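You operate a simulated robot arm through the tools that you are given. There is no shell and no other tool.

You run a simulated robot arm. Do the job below in one go: nothing can be reset, and whatever is moved stays where it is left.

## Task
Shut the chive lever, then restack its two baskets on the spinach well, raw one lowest.
Fine: let the plate fall to its dash before the lid comes off; touch no hot wall; the yellow tab goes under the blue tab, the lid on top; both levers end shut.

Only the result counts: the job must be done as asked and must still hold three seconds after the hand-in. Knocking over, shifting, dropping, spilling or breaking anything else fails it. Lids that push on must go on centred and level and be pressed home; caps that screw on are set level and turned clockwise until they are tight.

## Robot
A 6-joint arm with a two-finger gripper, fixed in place. Base frame: the origin is on the floor under the middle of its stand, x ahead of it, y to its left, z up. Readings come in mm, rad, newtons and seconds.
It reaches about 1298 mm from its shoulder. Its first joint turns from -2.601 to 2.601 rad. Payload 1.57 kg.
The TCP is the grasp point between the finger pads, 21 mm short of the fingertips. In the tool frame z runs along the fingers and y along their closing line. The gripper opens to 70 mm; its body begins 50 mm behind the TCP.
Orientation is that of the tool frame in the base frame, as a unit quaternion [w, x, y, z]. With the fingers straight down and closing along the base's y, the tool's x points along the base's -x, its y along +y and its z along -z.

## Interface
- The arm moves only by the tool nudge_tool. Its argument "rows" is a list of rows, each a list of 7 numbers: the opening, from 0 (shut) to 1 (fully open), then the shift along the tool's x, y, z in mm, then the turn, a rotation vector about the tool's x, y, z in rad. In form: [[claw, x, y, z, ax, ay, az], ...]. A call has 1 to 20 rows; each row is the pose to reach, as a shift and turn from the pose commanded when the call began, along the tool's axes at that moment. A row lasts 0.2 s, in which the tool goes at most 50 mm and 0.15 rad; a call with a longer step from one row to the next is refused whole, and so is a gripper value outside its range. A pose out of reach is approached as far as the arm can. The call stops where the force on the tool passes 50 N (or 10 N more than at its start, if that is more) or the arm is blocked; 0.2 s more then pass. The fingers move at their own pace (about 103.7 mm/s each) and stop on an object; they squeeze with about 30 N. The grip force told is the motor's: it shows also when the fingers shut on nothing. Time passes only in rows, and 0.2 s behind the last, so rows that repeat a pose let the fingers close. The reply holds the time, the measured pose of the TCP, the force on the tool along the base axes, the opening and the grip force, in the units named above and with some noise, with the torque about the TCP (base axes, N m) and any sound that the robot's microphone picked up.
- Cameras (640 x 400 px; columns grow to the right, rows downward): "scene" is fixed at [401, -501, 1436.4]; the picture's right is [0.95, -0.32, 0.00], its down [-0.14, -0.43, -0.89] and it looks along [0.28, 0.85, -0.45] (base axes); focal length 328 px, centre (320, 200). "wrist" rides on the gripper at [79, 4, -81] in the tool frame; the picture's right is [-0.05, 1.00, 0.00], its down [-0.67, -0.04, -0.74] and it looks along [-0.74, -0.04, 0.67] (tool axes); focal length 256 px, centre (320, 200). There is no depth. A picture from a camera that has moved, and an enlarged one, comes with that camera's place and axes in the base frame and with its lens.
- capture(camera): a new picture of that camera. It takes no simulated time.
- move_column(by): slides the trunk up (or, below 0, down) by that many mm; the arm rides with it, the base frame stays. It gives what a move gives, with no picture.
- enlarge(camera, box): a new picture of the part [left, top, right, bottom] of that camera's present view, enlarged. It takes no simulated time.
- finish_job(): hands the job in; it is judged then, once.

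Places have to be worked out from the pictures, the camera data and where the tool is seen. Open the gripper and draw the arm clear of the work before you hand the job in, unless the task says otherwise.

The tools are called after ">>>" as name(argument=value, ...) on one line, values as JSON. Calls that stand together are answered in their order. nudge_tool: Moves the arm, as the interface text tells. Its arguments: {"type":"object","properties":{"rows":{"type":"array","items":{"type":"array","items":{"type":"number"}}}},"required":["rows"]} The other tools are called the same way: move_column (by) moves the trunk up or down; capture (camera) takes a picture; enlarge (camera, box) takes an enlarged picture of a part of a camera's view; finish_job () hands the job in.

At the start:

```text
clock: 0.0
ee_pos: [631.5, 161.8, 1214.8]
ee_rot: [0.0, 0.0, 1.0, 0.001]
ft_force: [0.5, 0.3, 0.0]
wrist_torque: [-0.01, -0.04, -0.02]
finger_gap: 70.1
grasp_force: 0.1
trunk travel left (down, up): [-897.0, 73.0]
```

scene: 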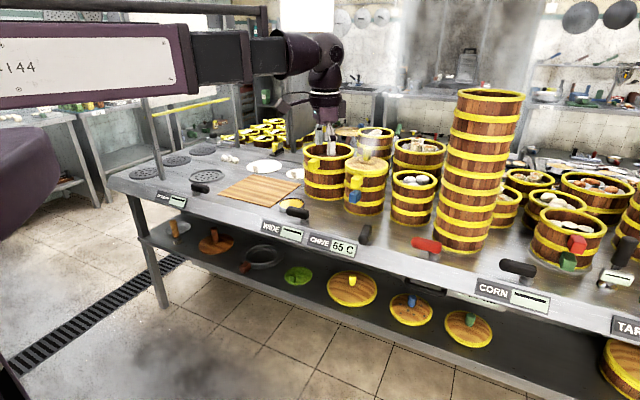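
wrist: 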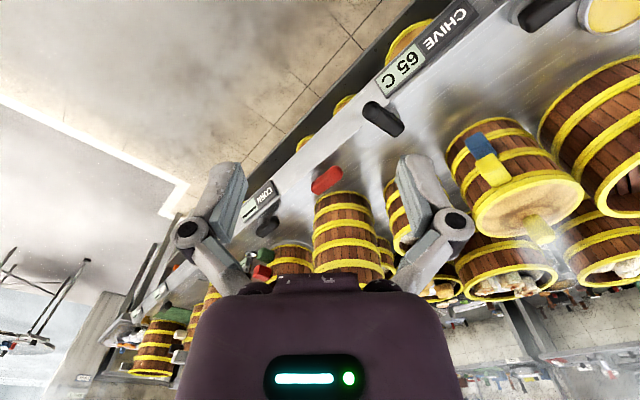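

I start by looking closer at the scene to identify the chive well, spinach well, levers and tabs.

>>> enlarge(camera="scene", box=[100, 120, 320, 260])

>>> enlarge(camera="scene", box=[280, 110, 480, 260])

>>> enlarge(camera="scene", box=[440, 160, 640, 340])

>>> enlarge(camera="wrist", box=[300, 0, 640, 310])

```text
2.86 times, centred on (210, 190) of scene
camera zoom: at [401.0, -501.0, 1436.4], right [0.95, -0.32, 0.0], down [-0.14, -0.43, -0.89], along [0.28, 0.85, -0.45], focal length 938 px, centre (634, 229)
```

zoom: 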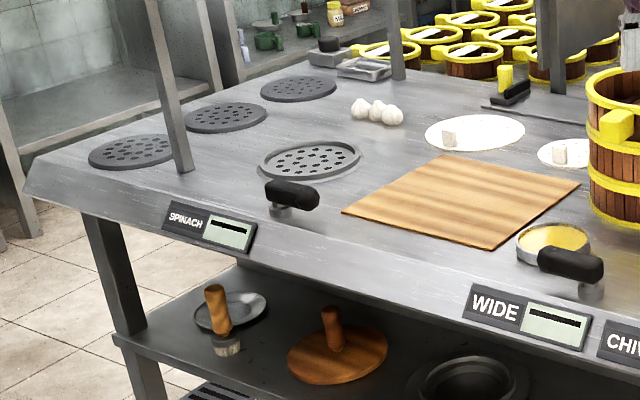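

```text
2.67 times, centred on (380, 185) of scene
camera zoom: at [401.0, -501.0, 1436.4], right [0.95, -0.32, 0.0], down [-0.14, -0.43, -0.89], along [0.28, 0.85, -0.45], focal length 876 px, centre (160, 240)
```

zoom: 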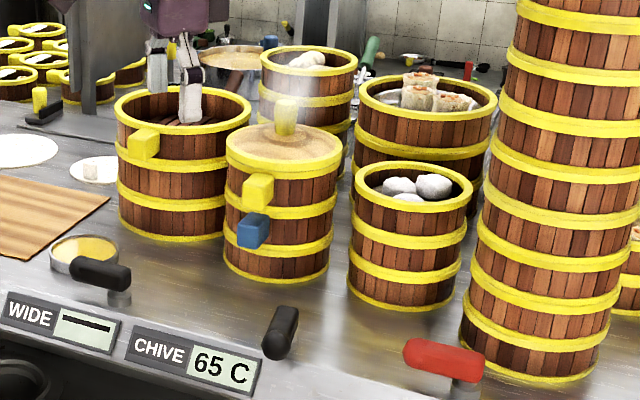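

```text
2.22 times, centred on (540, 250) of scene
camera zoom: at [401.0, -501.0, 1436.4], right [0.95, -0.32, 0.0], down [-0.14, -0.43, -0.89], along [0.28, 0.85, -0.45], focal length 730 px, centre (-169, 89)
```

zoom: 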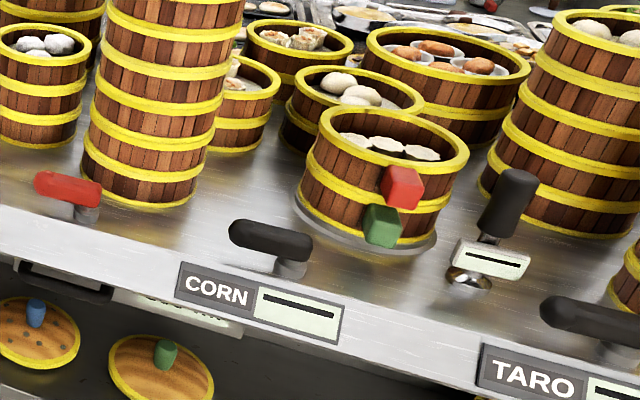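

```text
1.29 times, centred on (470, 155) of wrist
camera zoom: at [552.4, 165.1, 1296.6], right [0.05, 1.0, 0.0], down [0.67, -0.04, 0.74], along [0.74, -0.04, -0.67], focal length 330 px, centre (126, 258)
```

zoom: 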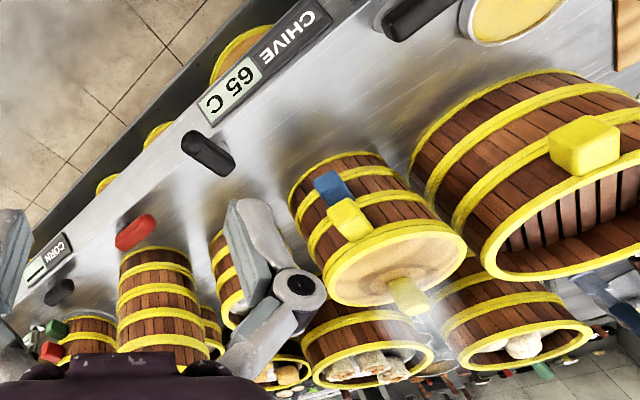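

The chive stack (yellow tab above blue tab, lidded) stands behind the CHIVE 65 C plate, and the lever pointing to the front seems to be its own. I turn the tool 45° so the wrist camera looks squarely into the counter (its edge runs diagonally), then look again.

>>> nudge_tool(rows=[[1, 0, 0, 0, 0, 0, -0.13], [1, 0, 0, 0, 0, 0, -0.26], [1, 0, 0, 0, 0, 0, -0.39], [1, 0, 0, 0, 0, 0, -0.52], [1, 0, 0, 0, 0, 0, -0.65], [1, 0, 0, 0, 0, 0, -0.785]])

>>> capture(camera="wrist")

```text
clock: 1.4
ee_pos: [630.7, 162.8, 1215.8]
ee_rot: [0.0, -0.384, 0.923, 0.001]
ft_force: [0.1, 0.2, -0.4]
wrist_torque: [-0.03, 0.0, 0.02]
finger_gap: 69.7
grasp_force: 0.0
trunk travel left (down, up): [-897.0, 73.0]
```

```text
taken
camera wrist: at [572.9, 107.8, 1296.6], right [-0.67, 0.74, 0.0], down [0.5, 0.45, 0.74], along [0.55, 0.5, -0.67], focal length 256 px, centre (320, 200)
```

wrist: 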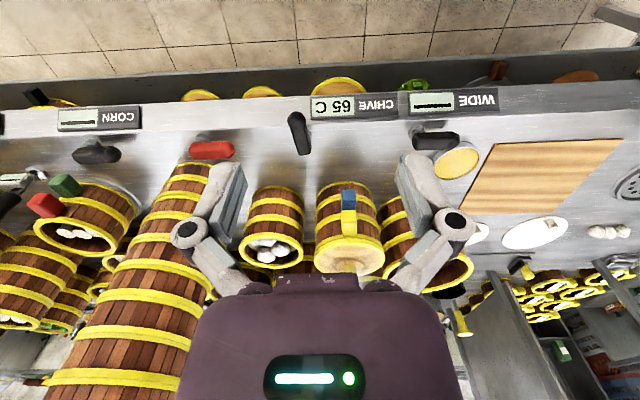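

The view now faces the counter; I enlarge the chive lever area to see its pivot and direction.

>>> enlarge(camera="wrist", box=[180, 80, 500, 280])

>>> enlarge(camera="wrist", box=[260, 80, 400, 170])

>>> enlarge(camera="scene", box=[330, 140, 400, 250])

>>> enlarge(camera="scene", box=[150, 130, 260, 230])

```text
2.00 times, centred on (340, 180) of wrist
camera zoom: at [572.9, 107.8, 1296.6], right [-0.67, 0.74, 0.0], down [0.5, 0.45, 0.74], along [0.55, 0.5, -0.67], focal length 512 px, centre (280, 240)
```

zoom: 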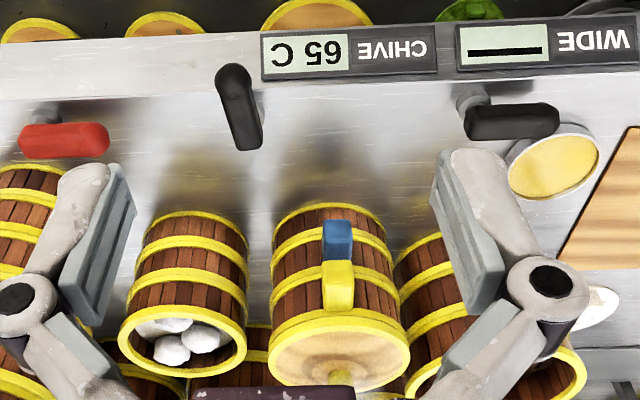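

```text
4.44 times, centred on (330, 125) of wrist
camera zoom: at [572.9, 107.8, 1296.6], right [-0.67, 0.74, 0.0], down [0.5, 0.45, 0.74], along [0.55, 0.5, -0.67], focal length 1138 px, centre (276, 533)
```

zoom: 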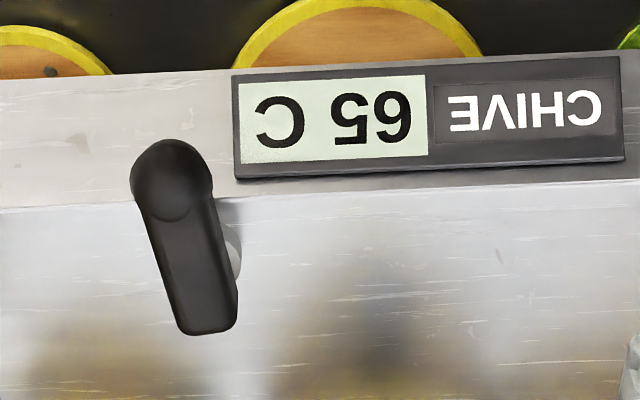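

```text
3.64 times, centred on (365, 195) of scene
camera zoom: at [401.0, -501.0, 1436.4], right [0.95, -0.32, 0.0], down [-0.14, -0.43, -0.89], along [0.28, 0.85, -0.45], focal length 1194 px, centre (156, 218)
```

zoom: 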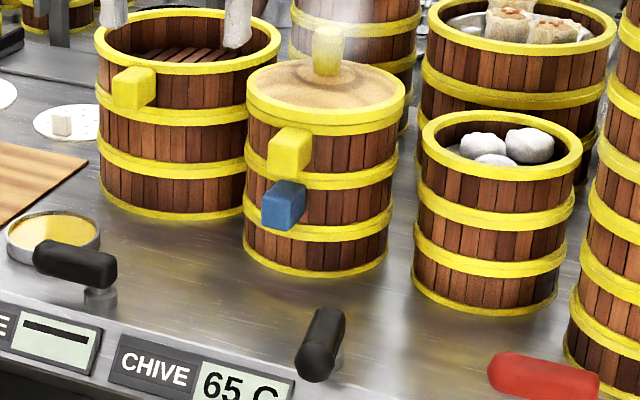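

```text
4.00 times, centred on (205, 180) of scene
camera zoom: at [401.0, -501.0, 1436.4], right [0.95, -0.32, 0.0], down [-0.14, -0.43, -0.89], along [0.28, 0.85, -0.45], focal length 1314 px, centre (780, 280)
```

zoom: 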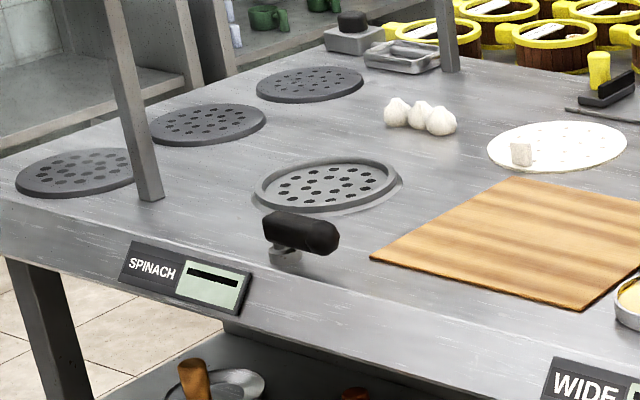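

Spinach's lever lies sideways with its pivot at the left end; chive's pivot appears to be at its far end with the handle pointing to the front. I check the posts and overhead structure near the spinach well and the tab area before moving the arm lower.

>>> enlarge(camera="scene", box=[40, 0, 360, 200])

>>> enlarge(camera="wrist", box=[270, 160, 400, 280])

>>> enlarge(camera="wrist", box=[440, 80, 640, 330])

```text
2.00 times, centred on (200, 100) of scene
camera zoom: at [401.0, -501.0, 1436.4], right [0.95, -0.32, 0.0], down [-0.14, -0.43, -0.89], along [0.28, 0.85, -0.45], focal length 657 px, centre (560, 400)
```

zoom: 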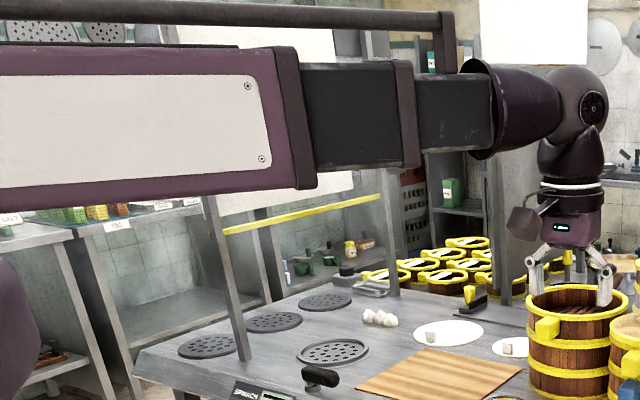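

```text
3.33 times, centred on (335, 220) of wrist
camera zoom: at [572.9, 107.8, 1296.6], right [-0.67, 0.74, 0.0], down [0.5, 0.45, 0.74], along [0.55, 0.5, -0.67], focal length 853 px, centre (270, 133)
```

zoom: 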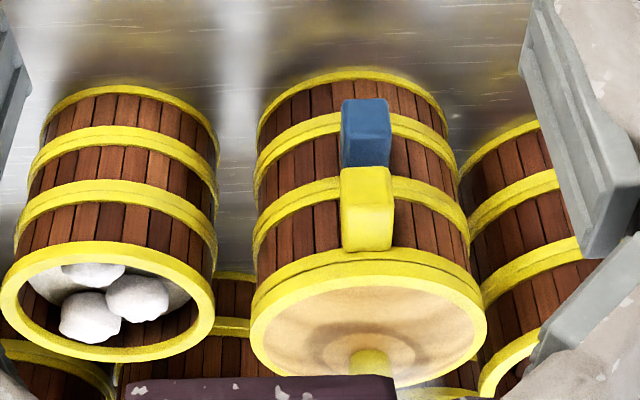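

```text
1.60 times, centred on (540, 205) of wrist
camera zoom: at [572.9, 107.8, 1296.6], right [-0.67, 0.74, 0.0], down [0.5, 0.45, 0.74], along [0.55, 0.5, -0.67], focal length 410 px, centre (-32, 192)
```

zoom: 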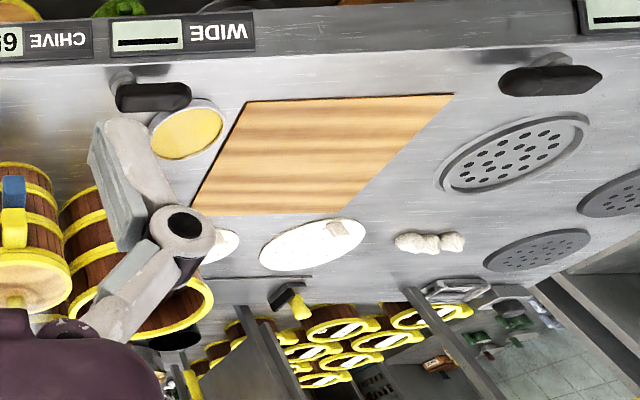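

The stack has three wooden sections (about z 852–1007) with the yellow tab on the top one and the blue on the second. The space in front of the counter is free, so I lower the trunk 200 mm to see the lever closer.

>>> move_column(by=-200)

>>> capture(camera="wrist")

>>> capture(camera="scene")

```text
clock: 3.6
ee_pos: [630.9, 161.2, 1015.4]
ee_rot: [-0.001, -0.382, 0.924, 0.0]
ft_force: [0.1, -0.8, 0.7]
wrist_torque: [-0.02, -0.01, -0.02]
finger_gap: 70.0
grasp_force: 0.1
trunk travel left (down, up): [-697.0, 273.0]
```

```text
taken
camera wrist: at [572.7, 107.9, 1096.6], right [-0.67, 0.74, 0.0], down [0.5, 0.45, 0.74], along [0.55, 0.5, -0.67], focal length 256 px, centre (320, 200)
```

wrist: 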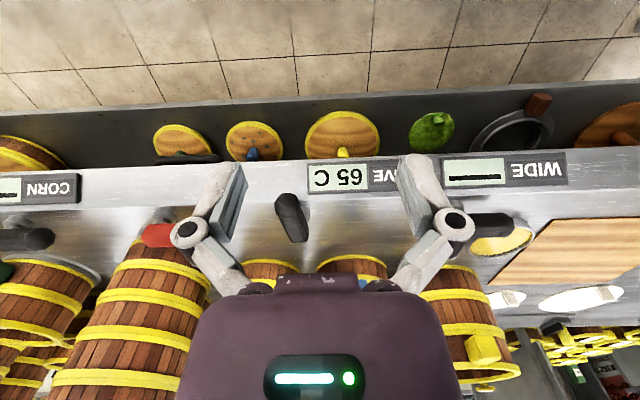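

```text
taken
```

scene: 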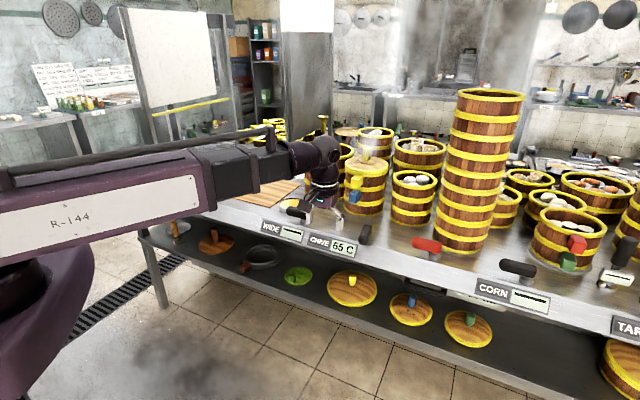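

Now the lever is close to the centre of the wrist view; I enlarge it to see pivot, post and lean.

>>> enlarge(camera="wrist", box=[230, 150, 410, 270])

>>> enlarge(camera="scene", box=[320, 200, 420, 270])

>>> enlarge(camera="scene", box=[390, 220, 640, 320])

```text
3.33 times, centred on (320, 210) of wrist
camera zoom: at [572.7, 107.9, 1096.6], right [-0.67, 0.74, 0.0], down [0.5, 0.45, 0.74], along [0.55, 0.5, -0.67], focal length 853 px, centre (320, 167)
```

zoom: 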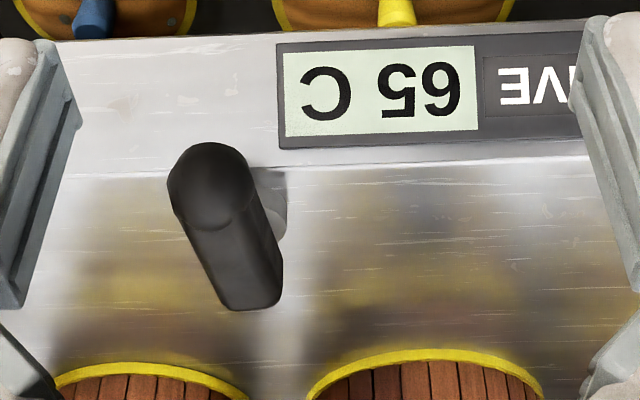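

```text
5.71 times, centred on (370, 235) of scene
camera zoom: at [401.0, -501.0, 1436.4], right [0.95, -0.32, 0.0], down [-0.14, -0.43, -0.89], along [0.28, 0.85, -0.45], focal length 1877 px, centre (34, 0)
```

zoom: 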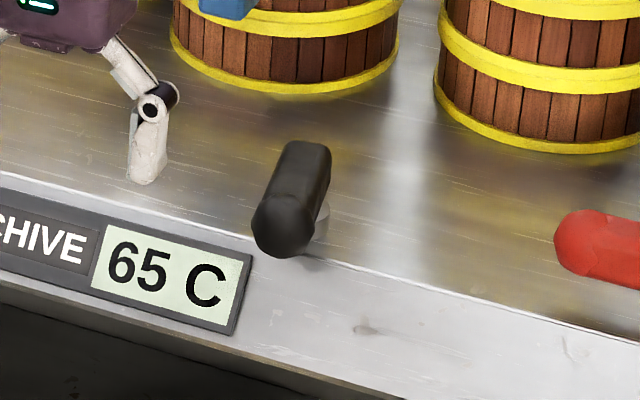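

```text
2.56 times, centred on (515, 270) of scene
camera zoom: at [401.0, -501.0, 1436.4], right [0.95, -0.32, 0.0], down [-0.14, -0.43, -0.89], along [0.28, 0.85, -0.45], focal length 841 px, centre (-179, 21)
```

zoom: 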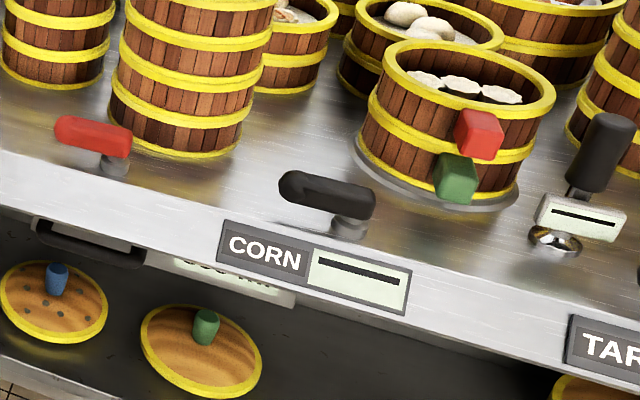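

The pivot (flat end) is at about (815, 287), the rounded end at (783, 242), handle height about z 886; the spinach lever (shut) points right from its pivot, so I expect chive to shut the same way. I close the fingers and bring them to the left of the handle, still above it, to check.

>>> nudge_tool(rows=[[0, -45, 6, 10, 0, 0, 0], [0, -90, 12, 20, 0, 0, 0], [0, -135, 17, 30, 0, 0, 0], [0, -175, 17, 60, 0, 0, 0], [0, -175, 17, 75, 0, 0, 0]])

>>> capture(camera="wrist")

>>> enlarge(camera="scene", box=[290, 150, 430, 260])

```text
clock: 4.8
ee_pos: [742.6, 295.3, 1015.0]
ee_rot: [0.0, -0.383, 0.924, 0.0]
ft_force: [0.3, 0.4, 0.4]
wrist_torque: [0.01, 0.0, -0.03]
finger_gap: 0.0
grasp_force: 28.6
out of reach, approached as far as the arm can: row 1, 2, 3, 4, 5
trunk travel left (down, up): [-697.0, 273.0]
```

```text
taken
camera wrist: at [684.8, 243.2, 1096.7], right [-0.67, 0.74, 0.0], down [0.5, 0.45, 0.74], along [0.55, 0.5, -0.67], focal length 256 px, centre (320, 200)
```

wrist: 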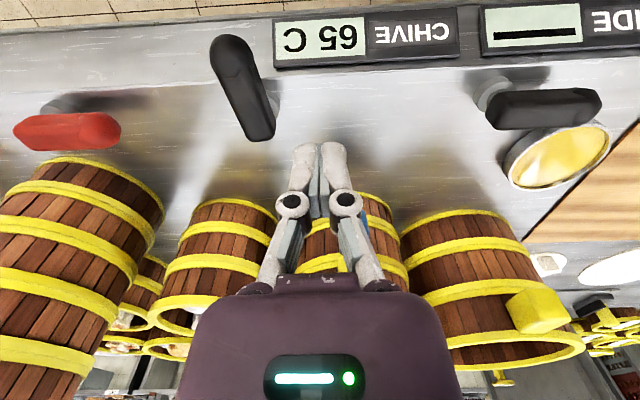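

```text
3.64 times, centred on (360, 205) of scene
camera zoom: at [401.0, -501.0, 1436.4], right [0.95, -0.32, 0.0], down [-0.14, -0.43, -0.89], along [0.28, 0.85, -0.45], focal length 1194 px, centre (174, 182)
```

zoom: 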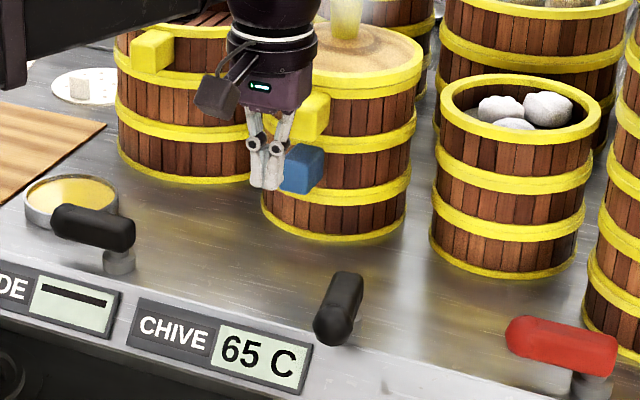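

Horizontally the tool arrived (u 316, v 734), but the arm could not go lower at this trunk height, so height must come from the trunk. I test whether the arm can rise 30 mm on its own.

>>> nudge_tool(rows=[[0, 0, 0, -30, 0, 0, 0], [0, 0, 0, -30, 0, 0, 0]])

```text
clock: 5.4
ee_pos: [743.5, 297.7, 1015.9]
ee_rot: [0.001, -0.383, 0.924, 0.001]
ft_force: [0.1, -0.5, 0.4]
wrist_torque: [0.0, -0.01, -0.02]
finger_gap: 0.0
grasp_force: 28.5
out of reach, approached as far as the arm can: row 1, 2
trunk travel left (down, up): [-697.0, 273.0]
```

The height did not change either way; I send a zero move to see whether the commanded pose itself is still off.

>>> nudge_tool(rows=[[0, 0, 0, 0, 0, 0, 0]])

```text
clock: 5.8
ee_pos: [744.7, 296.5, 1015.1]
ee_rot: [0.0, -0.383, 0.924, 0.0]
ft_force: [-0.4, 0.0, -0.1]
wrist_torque: [-0.01, 0.02, 0.03]
finger_gap: 0.0
grasp_force: 28.8
trunk travel left (down, up): [-697.0, 273.0]
```

The arm works like a SCARA: height comes only from the trunk. I check the whole arm's position in the scene before lowering.

>>> capture(camera="scene")

```text
taken
```

scene: 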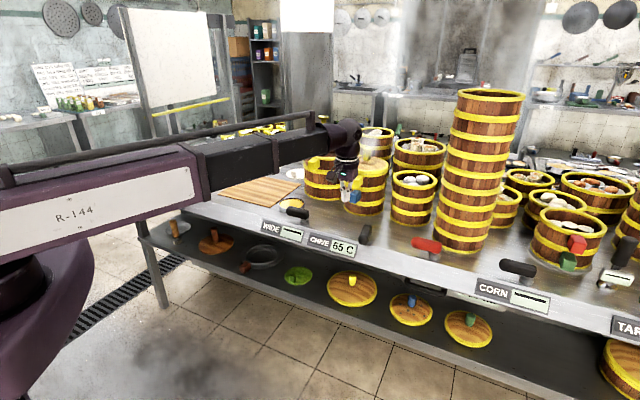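

The boom is straight and telescoping, well clear of everything at the counter front. I lower the trunk 122 mm so the closed fingertips hang at about z 872 beside the handle.

>>> move_column(by=-122)

>>> capture(camera="wrist")

>>> enlarge(camera="scene", box=[290, 170, 430, 270])

```text
clock: 7.3
ee_pos: [743.2, 296.6, 893.8]
ee_rot: [0.0, -0.382, 0.924, 0.0]
ft_force: [0.6, -1.0, 0.0]
wrist_torque: [0.0, 0.01, 0.01]
finger_gap: 0.1
grasp_force: 28.5
trunk travel left (down, up): [-575.0, 395.0]
```

```text
taken
camera wrist: at [685.0, 243.1, 974.6], right [-0.67, 0.74, 0.0], down [0.5, 0.45, 0.74], along [0.55, 0.5, -0.67], focal length 256 px, centre (320, 200)
```

wrist: 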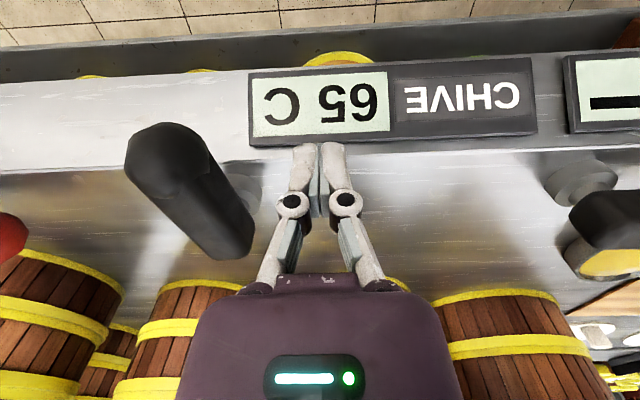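

```text
4.00 times, centred on (360, 220) of scene
camera zoom: at [401.0, -501.0, 1436.4], right [0.95, -0.32, 0.0], down [-0.14, -0.43, -0.89], along [0.28, 0.85, -0.45], focal length 1314 px, centre (160, 120)
```

zoom: 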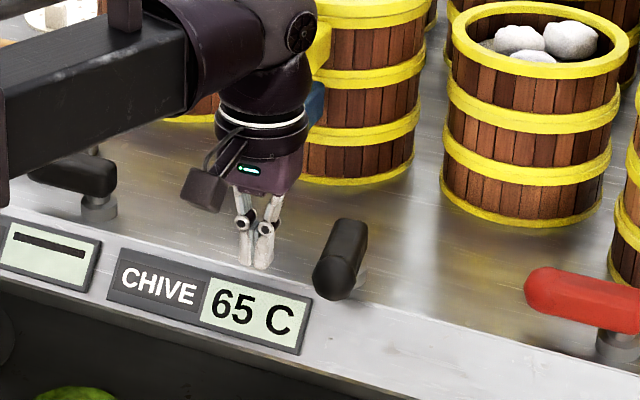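

The fingers hang left of the handle at the right height. I push slowly to the right toward the handle and read the force.

>>> nudge_tool(rows=[[0, 0, -12, 0, 0, 0, 0], [0, 0, -24, 0, 0, 0, 0], [0, 0, -32, 0, 0, 0, 0], [0, 0, -38, 0, 0, 0, 0], [0, 1, -43, 0, 0, 0, 0], [0, 2, -48, 0, 0, 0, 0]])

>>> capture(camera="wrist")

```text
clock: 8.7
ee_pos: [775.2, 260.9, 893.1]
ee_rot: [0.0, -0.382, 0.924, 0.001]
ft_force: [-4.1, 4.5, -0.8]
wrist_torque: [-0.02, 0.0, 0.08]
finger_gap: 0.0
grasp_force: 28.9
trunk travel left (down, up): [-575.0, 395.0]
```

```text
taken
camera wrist: at [716.7, 208.1, 974.7], right [-0.67, 0.74, 0.0], down [0.5, 0.45, 0.74], along [0.55, 0.5, -0.67], focal length 256 px, centre (320, 200)
```

wrist: 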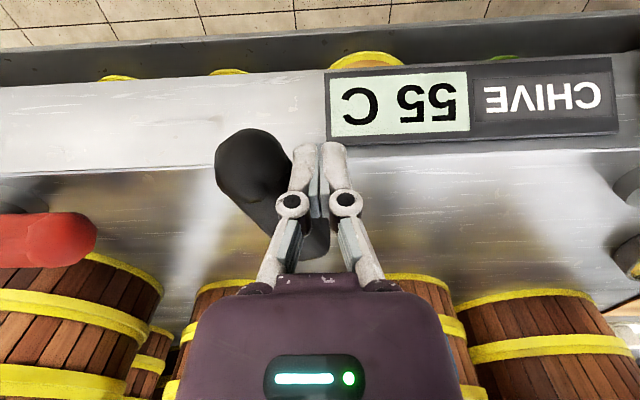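

The plate already shows 55 C and the lever swings with about 6 N, so right is the shutting direction. I follow its arc further round.

>>> nudge_tool(rows=[[0, 2, -6, 0, 0, 0, 0], [0, 3, -12, 0, 0, 0, 0], [0, 3, -18, 0, 0, 0, 0], [0, 2, -24, 0, 0, 0, 0], [0, 1, -30, 0, 0, 0, 0], [0, -2, -36, 0, 0, 0, 0], [0, -6, -42, 0, 0, 0, 0]])

>>> capture(camera="wrist")

>>> enlarge(camera="scene", box=[290, 170, 450, 280])

```text
clock: 10.3
ee_pos: [809.7, 236.4, 894.2]
ee_rot: [0.0, -0.383, 0.924, 0.0]
ft_force: [-3.4, 0.5, -0.3]
wrist_torque: [-0.01, 0.02, -0.04]
finger_gap: 0.1
grasp_force: 28.1
trunk travel left (down, up): [-575.0, 395.0]
```

```text
taken
camera wrist: at [751.2, 182.6, 974.8], right [-0.67, 0.74, 0.0], down [0.5, 0.45, 0.74], along [0.55, 0.5, -0.67], focal length 256 px, centre (320, 200)
```

wrist: 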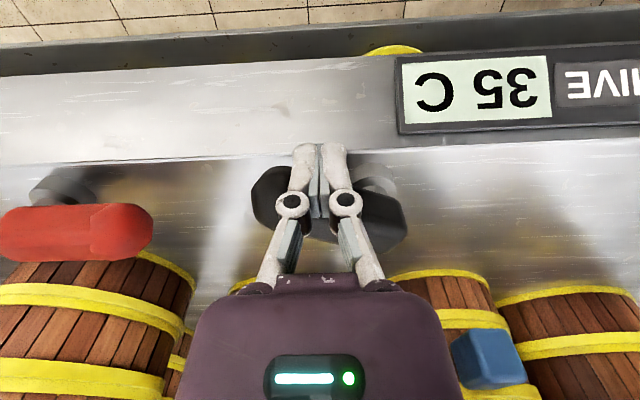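

```text
3.64 times, centred on (370, 225) of scene
camera zoom: at [401.0, -501.0, 1436.4], right [0.95, -0.32, 0.0], down [-0.14, -0.43, -0.89], along [0.28, 0.85, -0.45], focal length 1194 px, centre (138, 109)
```

zoom: 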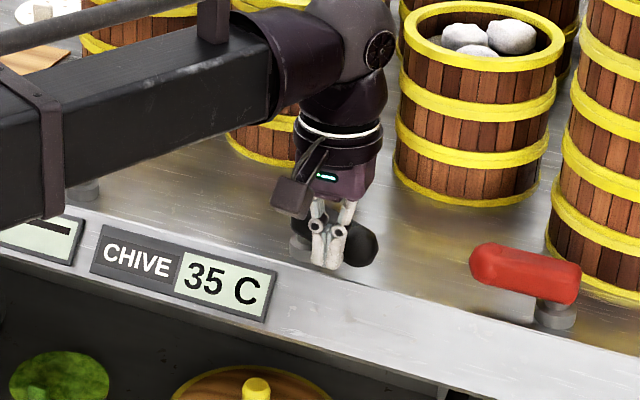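

35 C and falling; the handle is still some 15° short of parallel to the counter edge. I push on inward until it meets its stop.

>>> nudge_tool(rows=[[0, -4, -3, 0, 0, 0, 0], [0, -8, -6, 0, 0, 0, 0], [0, -12, -8, 0, 0, 0, 0], [0, -16, -9, 0, 0, 0, 0]])

>>> capture(camera="wrist")

```text
clock: 11.3
ee_pos: [828.7, 241.4, 893.0]
ee_rot: [0.001, -0.382, 0.924, -0.001]
ft_force: [-3.6, -4.4, 0.5]
wrist_torque: [-0.06, 0.01, -0.07]
finger_gap: 0.0
grasp_force: 28.5
trunk travel left (down, up): [-575.0, 395.0]
```

```text
taken
camera wrist: at [769.7, 187.4, 974.9], right [-0.67, 0.74, 0.0], down [0.5, 0.45, 0.74], along [0.56, 0.5, -0.67], focal length 256 px, centre (320, 200)
```

wrist: 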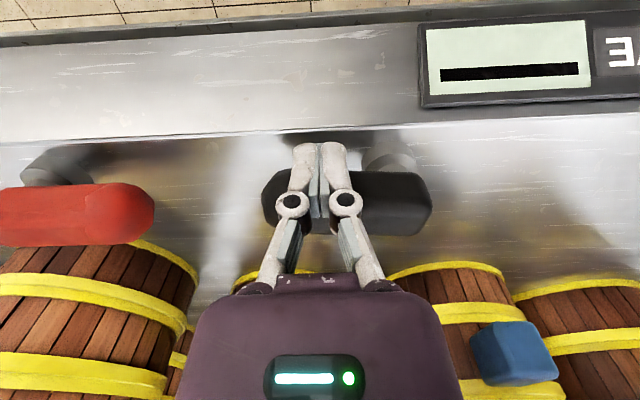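

The plate shows the dash and the handle looks nearly parallel. I push a few more millimetres to find the hard stop.

>>> nudge_tool(rows=[[0, -3, 0, 0, 0, 0, 0], [0, -5, 0, 0, 0, 0, 0], [0, -7, 0, 0, 0, 0, 0]])

>>> capture(camera="wrist")

```text
clock: 12.1
ee_pos: [830.3, 244.4, 893.7]
ee_rot: [-0.001, -0.382, 0.924, -0.001]
ft_force: [-8.4, -14.4, -4.6]
wrist_torque: [-0.08, 0.08, 0.05]
finger_gap: 6.0
grasp_force: 28.9
trunk travel left (down, up): [-575.0, 395.0]
```

```text
taken
camera wrist: at [772.9, 191.1, 975.0], right [-0.67, 0.74, 0.0], down [0.5, 0.45, 0.74], along [0.55, 0.5, -0.67], focal length 256 px, centre (320, 200)
```

wrist: 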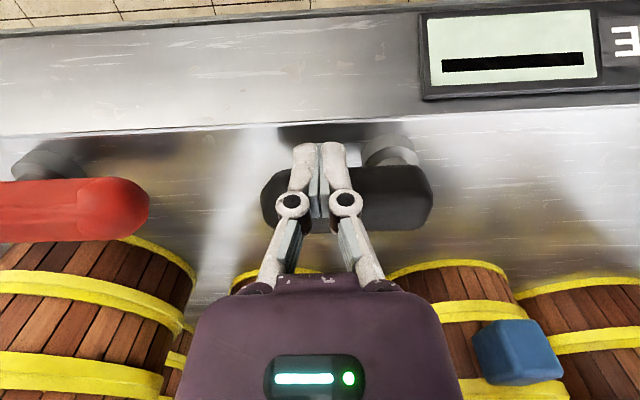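

The force rose to 17 N without further travel: the lever is at its stop and the plate shows the dash. I back off toward the robot and then raise the trunk clear.

>>> nudge_tool(rows=[[0, 10, 0, 0, 0, 0, 0], [0, 30, 0, 0, 0, 0, 0], [0, 60, 0, 0, 0, 0, 0], [0, 100, 0, 0, 0, 0, 0]])

>>> move_column(by=250)

>>> capture(camera="wrist")

>>> enlarge(camera="scene", box=[300, 130, 460, 270])

```text
clock: 13.1
ee_pos: [759.5, 173.2, 893.7]
ee_rot: [0.0, -0.382, 0.924, 0.0]
ft_force: [-0.8, -0.3, 0.7]
wrist_torque: [-0.04, -0.02, 0.0]
finger_gap: 0.0
grasp_force: 28.7
trunk travel left (down, up): [-575.0, 395.0]
```

```text
clock: 15.7
ee_pos: [759.4, 174.7, 1143.6]
ee_rot: [-0.001, -0.382, 0.924, -0.001]
ft_force: [-0.2, 0.9, 0.0]
wrist_torque: [0.02, -0.05, 0.0]
finger_gap: 0.0
grasp_force: 28.8
trunk travel left (down, up): [-825.0, 145.0]
```

```text
taken
camera wrist: at [702.0, 121.0, 1224.5], right [-0.67, 0.74, 0.0], down [0.5, 0.45, 0.74], along [0.55, 0.5, -0.67], focal length 256 px, centre (320, 200)
```

wrist: 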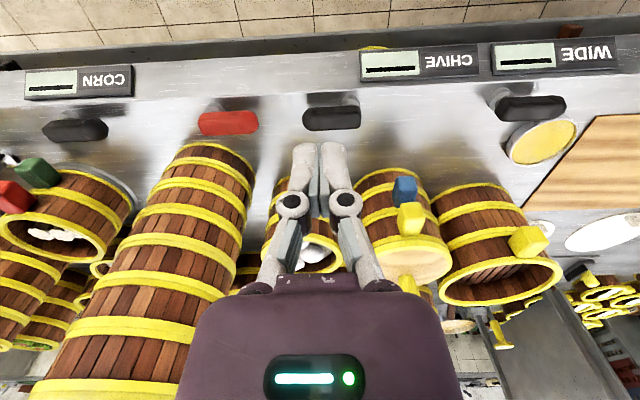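

```text
2.86 times, centred on (380, 200) of scene
camera zoom: at [401.0, -501.0, 1436.4], right [0.95, -0.32, 0.0], down [-0.14, -0.43, -0.89], along [0.28, 0.85, -0.45], focal length 938 px, centre (149, 200)
```

zoom: 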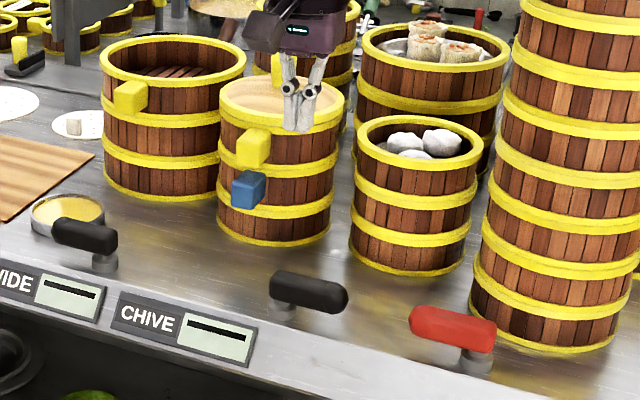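

The chive lever is shut like the spinach one and its plate shows the dash. Next I move over, offset to the right of the stack, for a good look at the lid's knob with open fingers.

>>> nudge_tool(rows=[[1, -35, 18, 0, 0, 0, 0], [1, -70, 36, 0, 0, 0, 0], [1, -105, 54, 0, 0, 0, 0], [1, -140, 70, 0, 0, 0, 0]])

>>> capture(camera="wrist")

```text
clock: 16.7
ee_pos: [811.6, 323.2, 1143.5]
ee_rot: [0.0, -0.382, 0.924, 0.0]
ft_force: [0.3, 1.0, 0.7]
wrist_torque: [-0.05, 0.01, -0.01]
finger_gap: 70.0
grasp_force: 0.0
trunk travel left (down, up): [-825.0, 145.0]
```

```text
taken
camera wrist: at [753.2, 269.3, 1224.2], right [-0.67, 0.74, 0.0], down [0.5, 0.45, 0.74], along [0.55, 0.5, -0.67], focal length 256 px, centre (320, 200)
```

wrist: 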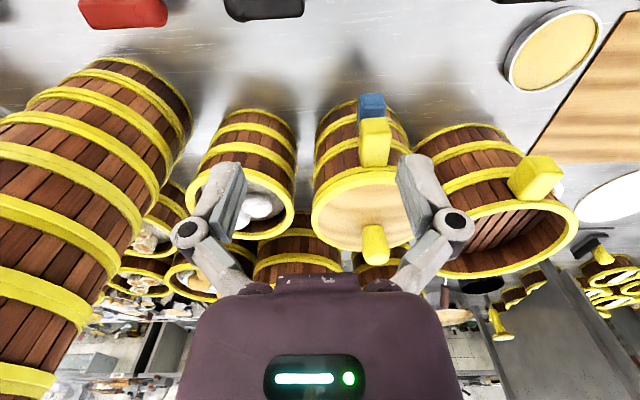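

>>> enlarge(camera="wrist", box=[290, 80, 450, 280])

>>> enlarge(camera="scene", box=[320, 130, 410, 230])

```text
2.00 times, centred on (370, 180) of wrist
camera zoom: at [753.2, 269.3, 1224.2], right [-0.67, 0.74, 0.0], down [0.5, 0.45, 0.74], along [0.55, 0.5, -0.67], focal length 512 px, centre (220, 240)
```

zoom: 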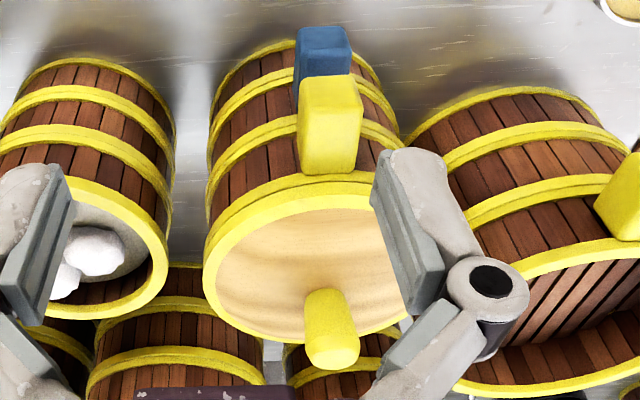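

```text
4.00 times, centred on (365, 180) of scene
camera zoom: at [401.0, -501.0, 1436.4], right [0.95, -0.32, 0.0], down [-0.14, -0.43, -0.89], along [0.28, 0.85, -0.45], focal length 1314 px, centre (140, 280)
```

zoom: 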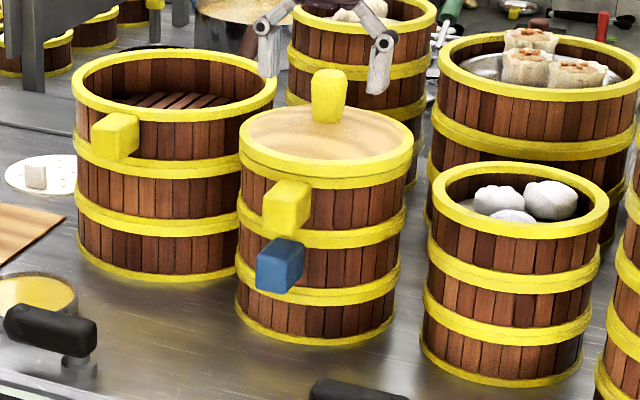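

The knob's top comes out at about (899, 487, 1080), about 30 mm across. I move the open gripper above it and verify the alignment in the wrist view.

>>> nudge_tool(rows=[[1, -44, 13, 0, 0, 0, 0], [1, -88, 27, 0, 0, 0, 0], [1, -132, 40, 0, 0, 0, 0], [1, -177, 54, 0, 0, 0, 0], [1, -177, 54, 0, 0, 0, 0]])

>>> capture(camera="wrist")

>>> enlarge(camera="scene", box=[310, 100, 410, 200])

```text
clock: 17.9
ee_pos: [896.3, 485.8, 1143.0]
ee_rot: [0.001, -0.383, 0.924, 0.0]
ft_force: [-0.2, 0.3, -0.1]
wrist_torque: [0.03, 0.03, -0.01]
finger_gap: 70.0
grasp_force: 0.1
trunk travel left (down, up): [-825.0, 145.0]
```

```text
taken
camera wrist: at [837.4, 431.8, 1224.8], right [-0.67, 0.74, 0.0], down [0.5, 0.45, 0.75], along [0.55, 0.5, -0.67], focal length 256 px, centre (320, 200)
```

wrist: 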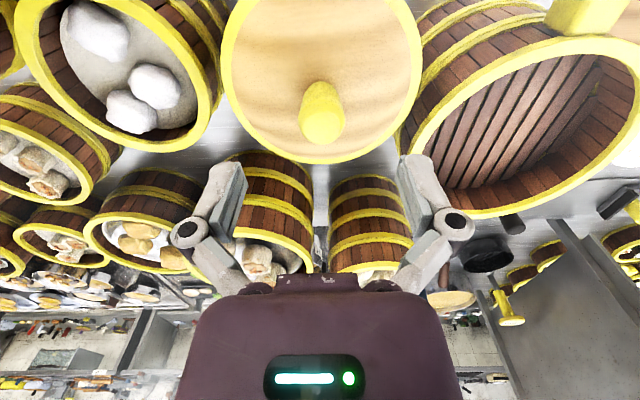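

```text
4.00 times, centred on (360, 150) of scene
camera zoom: at [401.0, -501.0, 1436.4], right [0.95, -0.32, 0.0], down [-0.14, -0.43, -0.89], along [0.28, 0.85, -0.45], focal length 1314 px, centre (160, 400)
```

zoom: 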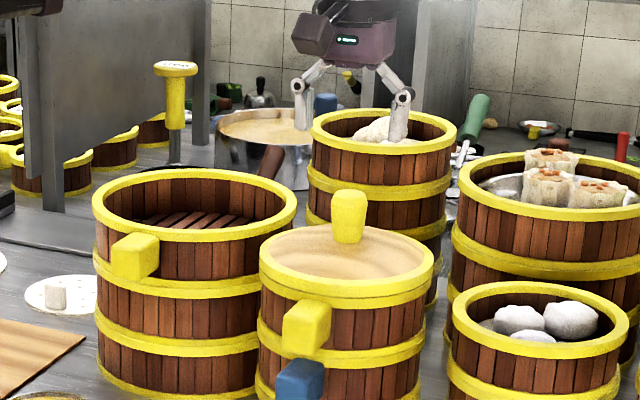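

The knob sits centred between the fingers sideways and about 4–5 mm further in. I shift 4 mm inward and lower the trunk 62 mm, then check.

>>> nudge_tool(rows=[[1, -4, 0, 0, 0, 0, 0], [1, -4, 0, 0, 0, 0, 0]])

>>> move_column(by=-62)

>>> capture(camera="wrist")

>>> enlarge(camera="scene", box=[310, 110, 410, 200])

```text
clock: 18.5
ee_pos: [899.4, 488.7, 1145.1]
ee_rot: [0.001, -0.383, 0.924, 0.0]
ft_force: [0.8, -0.4, -0.4]
wrist_torque: [-0.02, -0.03, -0.01]
finger_gap: 69.8
grasp_force: 0.1
trunk travel left (down, up): [-825.0, 145.0]
```

```text
clock: 19.5
ee_pos: [899.0, 488.6, 1081.2]
ee_rot: [0.0, -0.382, 0.924, 0.001]
ft_force: [0.5, -1.1, 0.8]
wrist_torque: [0.0, -0.05, -0.02]
finger_gap: 70.0
grasp_force: 0.1
trunk travel left (down, up): [-763.0, 207.0]
```

```text
taken
camera wrist: at [840.5, 435.0, 1162.7], right [-0.67, 0.74, 0.0], down [0.5, 0.45, 0.74], along [0.55, 0.5, -0.67], focal length 256 px, centre (320, 200)
```

wrist: 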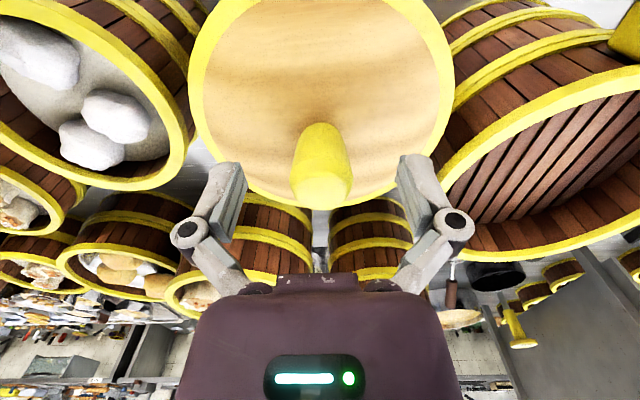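

```text
4.44 times, centred on (360, 155) of scene
camera zoom: at [401.0, -501.0, 1436.4], right [0.95, -0.32, 0.0], down [-0.14, -0.43, -0.89], along [0.28, 0.85, -0.45], focal length 1460 px, centre (142, 400)
```

zoom: 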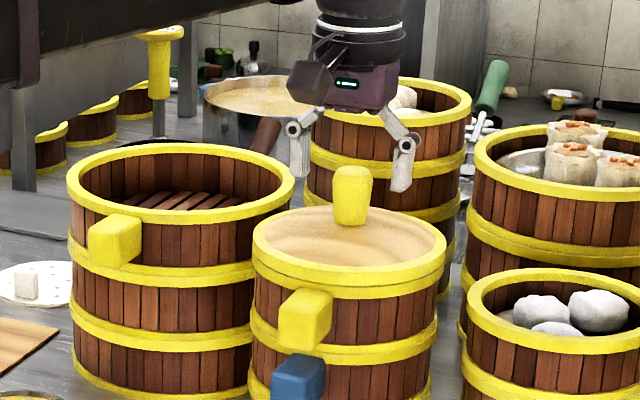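

The knob top is level with the TCP. I lower 12 mm more (tips about 7 mm above the lid), then close on the knob.

>>> move_column(by=-12)

>>> nudge_tool(rows=[[0.6, 0, 0, 0, 0, 0, 0], [0.3, 0, 0, 0, 0, 0, 0], [0, 0, 0, 0, 0, 0, 0], [0, 0, 0, 0, 0, 0, 0], [0, 0, 0, 0, 0, 0, 0]])

>>> capture(camera="wrist")

>>> enlarge(camera="scene", box=[220, 220, 420, 270])

```text
clock: 20.1
ee_pos: [897.9, 487.2, 1069.6]
ee_rot: [-0.001, -0.382, 0.924, 0.0]
ft_force: [-0.6, -0.5, -0.2]
wrist_torque: [-0.01, -0.02, -0.05]
finger_gap: 70.2
grasp_force: 0.1
trunk travel left (down, up): [-751.0, 219.0]
```

```text
clock: 21.3
ee_pos: [898.9, 488.4, 1070.5]
ee_rot: [0.001, -0.383, 0.924, -0.001]
ft_force: [-1.2, -1.1, 2.4]
wrist_torque: [-0.01, 0.0, 0.04]
finger_gap: 29.1
grasp_force: 29.8
trunk travel left (down, up): [-751.0, 219.0]
```

```text
taken
camera wrist: at [840.3, 435.0, 1150.8], right [-0.67, 0.74, 0.0], down [0.5, 0.45, 0.74], along [0.55, 0.5, -0.67], focal length 256 px, centre (320, 200)
```

wrist: 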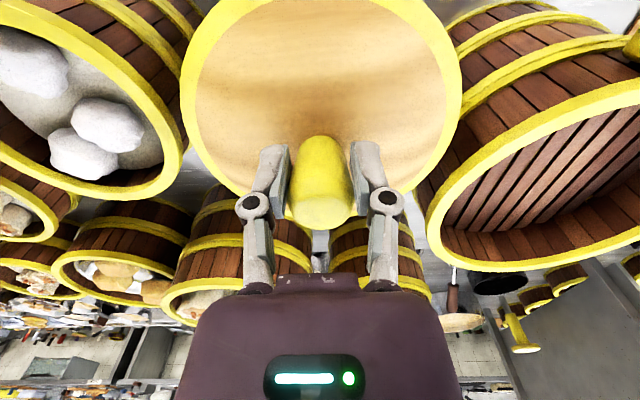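

```text
3.20 times, centred on (320, 245) of scene
camera zoom: at [401.0, -501.0, 1436.4], right [0.95, -0.32, 0.0], down [-0.14, -0.43, -0.89], along [0.28, 0.85, -0.45], focal length 1051 px, centre (320, 56)
```

zoom: 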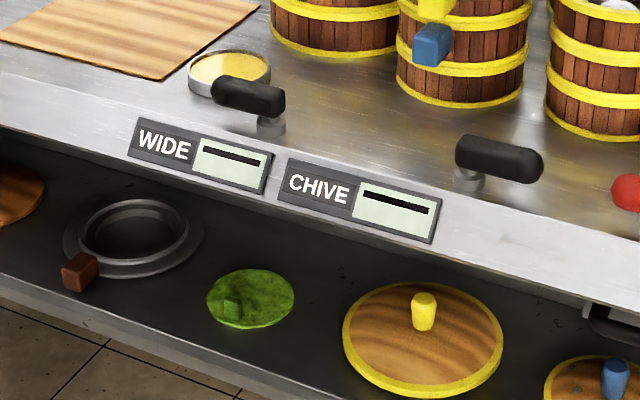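

The knob is held (29 mm) and the plate still shows its dash. I lift the lid 30 mm and read the load.

>>> move_column(by=30)

>>> capture(camera="wrist")

>>> enlarge(camera="scene", box=[310, 110, 410, 220])

```text
clock: 22.0
ee_pos: [899.6, 488.1, 1098.8]
ee_rot: [0.0, -0.382, 0.924, 0.0]
ft_force: [0.0, 0.4, -0.2]
wrist_torque: [0.0, 0.02, 0.0]
finger_gap: 29.1
grasp_force: 30.0
trunk travel left (down, up): [-781.0, 189.0]
```

```text
taken
camera wrist: at [840.7, 435.3, 1180.4], right [-0.67, 0.74, 0.0], down [0.5, 0.45, 0.74], along [0.55, 0.5, -0.67], focal length 256 px, centre (320, 200)
```

wrist: 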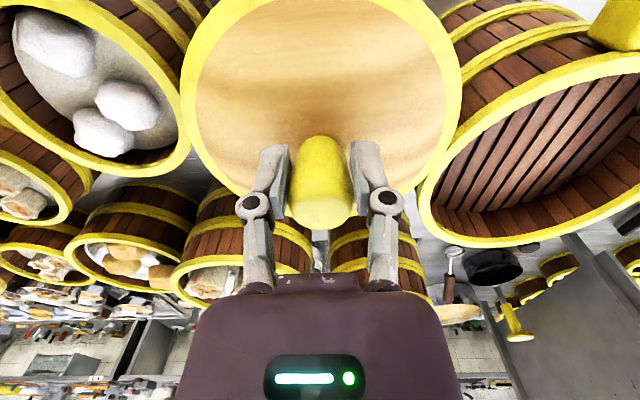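

```text
3.64 times, centred on (360, 165) of scene
camera zoom: at [401.0, -501.0, 1436.4], right [0.95, -0.32, 0.0], down [-0.14, -0.43, -0.89], along [0.28, 0.85, -0.45], focal length 1194 px, centre (174, 327)
```

zoom: 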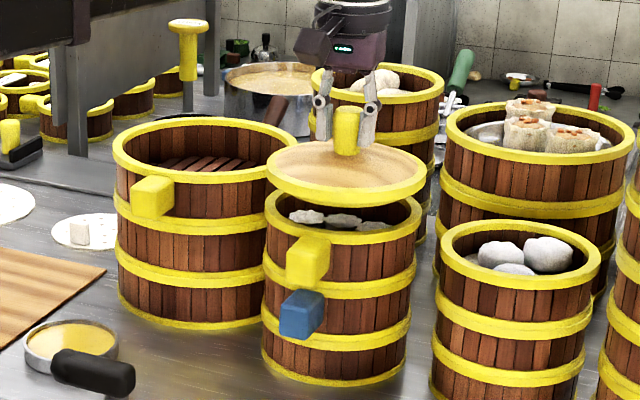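

The lid is free; the dumplings under it are visible. I raise it 70 mm more and carry it left toward the bamboo mat.

>>> move_column(by=70)

>>> nudge_tool(rows=[[0, 2, 20, 0, 0, 0, 0], [0, 5, 50, 0, 0, 0, 0], [0, 8, 85, 0, 0, 0, 0], [0, 11, 120, 0, 0, 0, 0], [0, 14, 155, 0, 0, 0, 0], [0, 17, 190, 0, 0, 0, 0], [0, 20, 225, 0, 0, 0, 0], [0, 24, 260, 0, 0, 0, 0], [0, 28, 295, 0, 0, 0, 0], [0, 32, 330, 0, 0, 0, 0], [0, 35, 365, 0, 0, 0, 0], [0, 38, 400, 0, 0, 0, 0], [0, 40, 430, 0, 0, 0, 0], [0, 42, 450, 0, 0, 0, 0]])

>>> capture(camera="wrist")

>>> capture(camera="scene")

```text
clock: 23.1
ee_pos: [899.1, 489.2, 1169.0]
ee_rot: [0.0, -0.383, 0.924, 0.0]
ft_force: [-0.1, -0.4, -2.1]
wrist_torque: [0.02, 0.04, -0.01]
finger_gap: 29.1
grasp_force: 30.9
trunk travel left (down, up): [-851.0, 119.0]
```

```text
clock: 26.1
ee_pos: [551.9, 776.5, 1169.7]
ee_rot: [0.001, -0.382, 0.924, 0.0]
ft_force: [-0.3, 1.3, -1.2]
wrist_torque: [0.02, 0.0, 0.03]
finger_gap: 28.4
grasp_force: 29.8
trunk travel left (down, up): [-851.0, 119.0]
```

```text
taken
camera wrist: at [493.6, 722.7, 1250.5], right [-0.67, 0.74, 0.0], down [0.5, 0.45, 0.74], along [0.55, 0.5, -0.67], focal length 256 px, centre (320, 200)
```

wrist: 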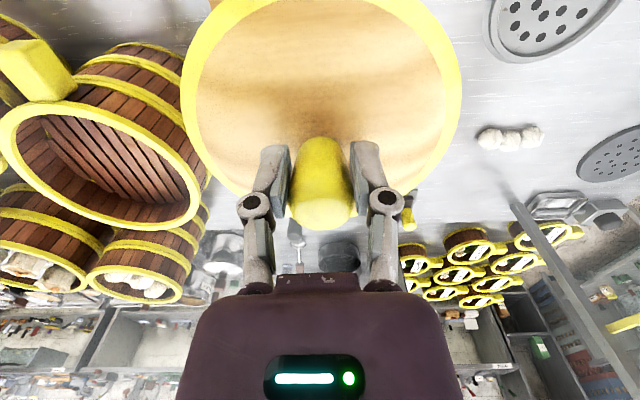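

```text
taken
```

scene: 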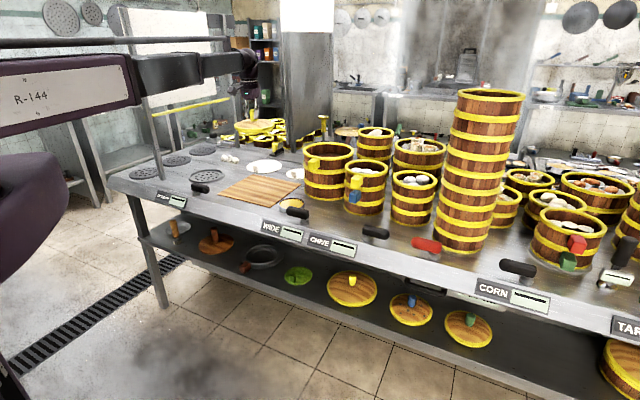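

The lid hangs over the middle of the mat. I lower most of the way and then feel for contact in small steps.

>>> move_column(by=-235)

>>> enlarge(camera="scene", box=[180, 120, 340, 230])

>>> capture(camera="wrist")

```text
clock: 28.6
ee_pos: [553.3, 775.9, 933.2]
ee_rot: [0.0, -0.382, 0.924, 0.0]
ft_force: [0.9, 0.0, -1.4]
wrist_torque: [0.03, 0.0, 0.01]
finger_gap: 28.6
grasp_force: 29.9
trunk travel left (down, up): [-616.0, 354.0]
```

```text
3.64 times, centred on (260, 175) of scene
camera zoom: at [401.0, -501.0, 1436.4], right [0.95, -0.32, 0.0], down [-0.14, -0.43, -0.89], along [0.28, 0.85, -0.45], focal length 1194 px, centre (538, 291)
```

zoom: 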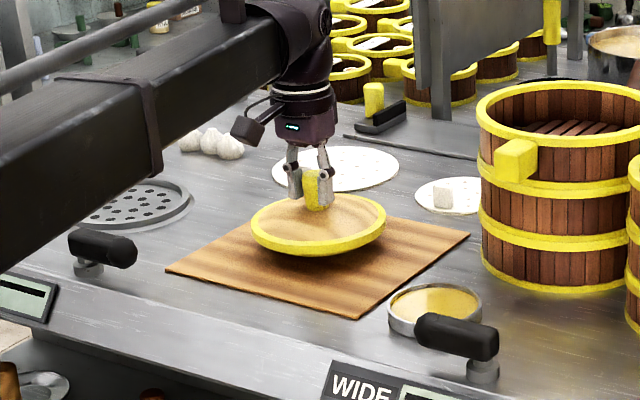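

```text
taken
camera wrist: at [493.9, 722.3, 1015.6], right [-0.67, 0.74, 0.0], down [0.5, 0.45, 0.74], along [0.55, 0.5, -0.67], focal length 256 px, centre (320, 200)
```

wrist: 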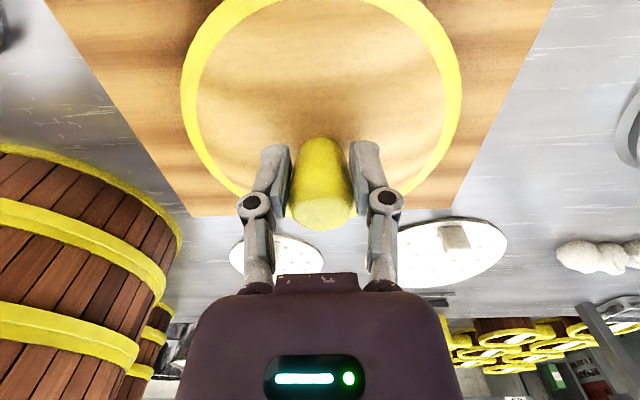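

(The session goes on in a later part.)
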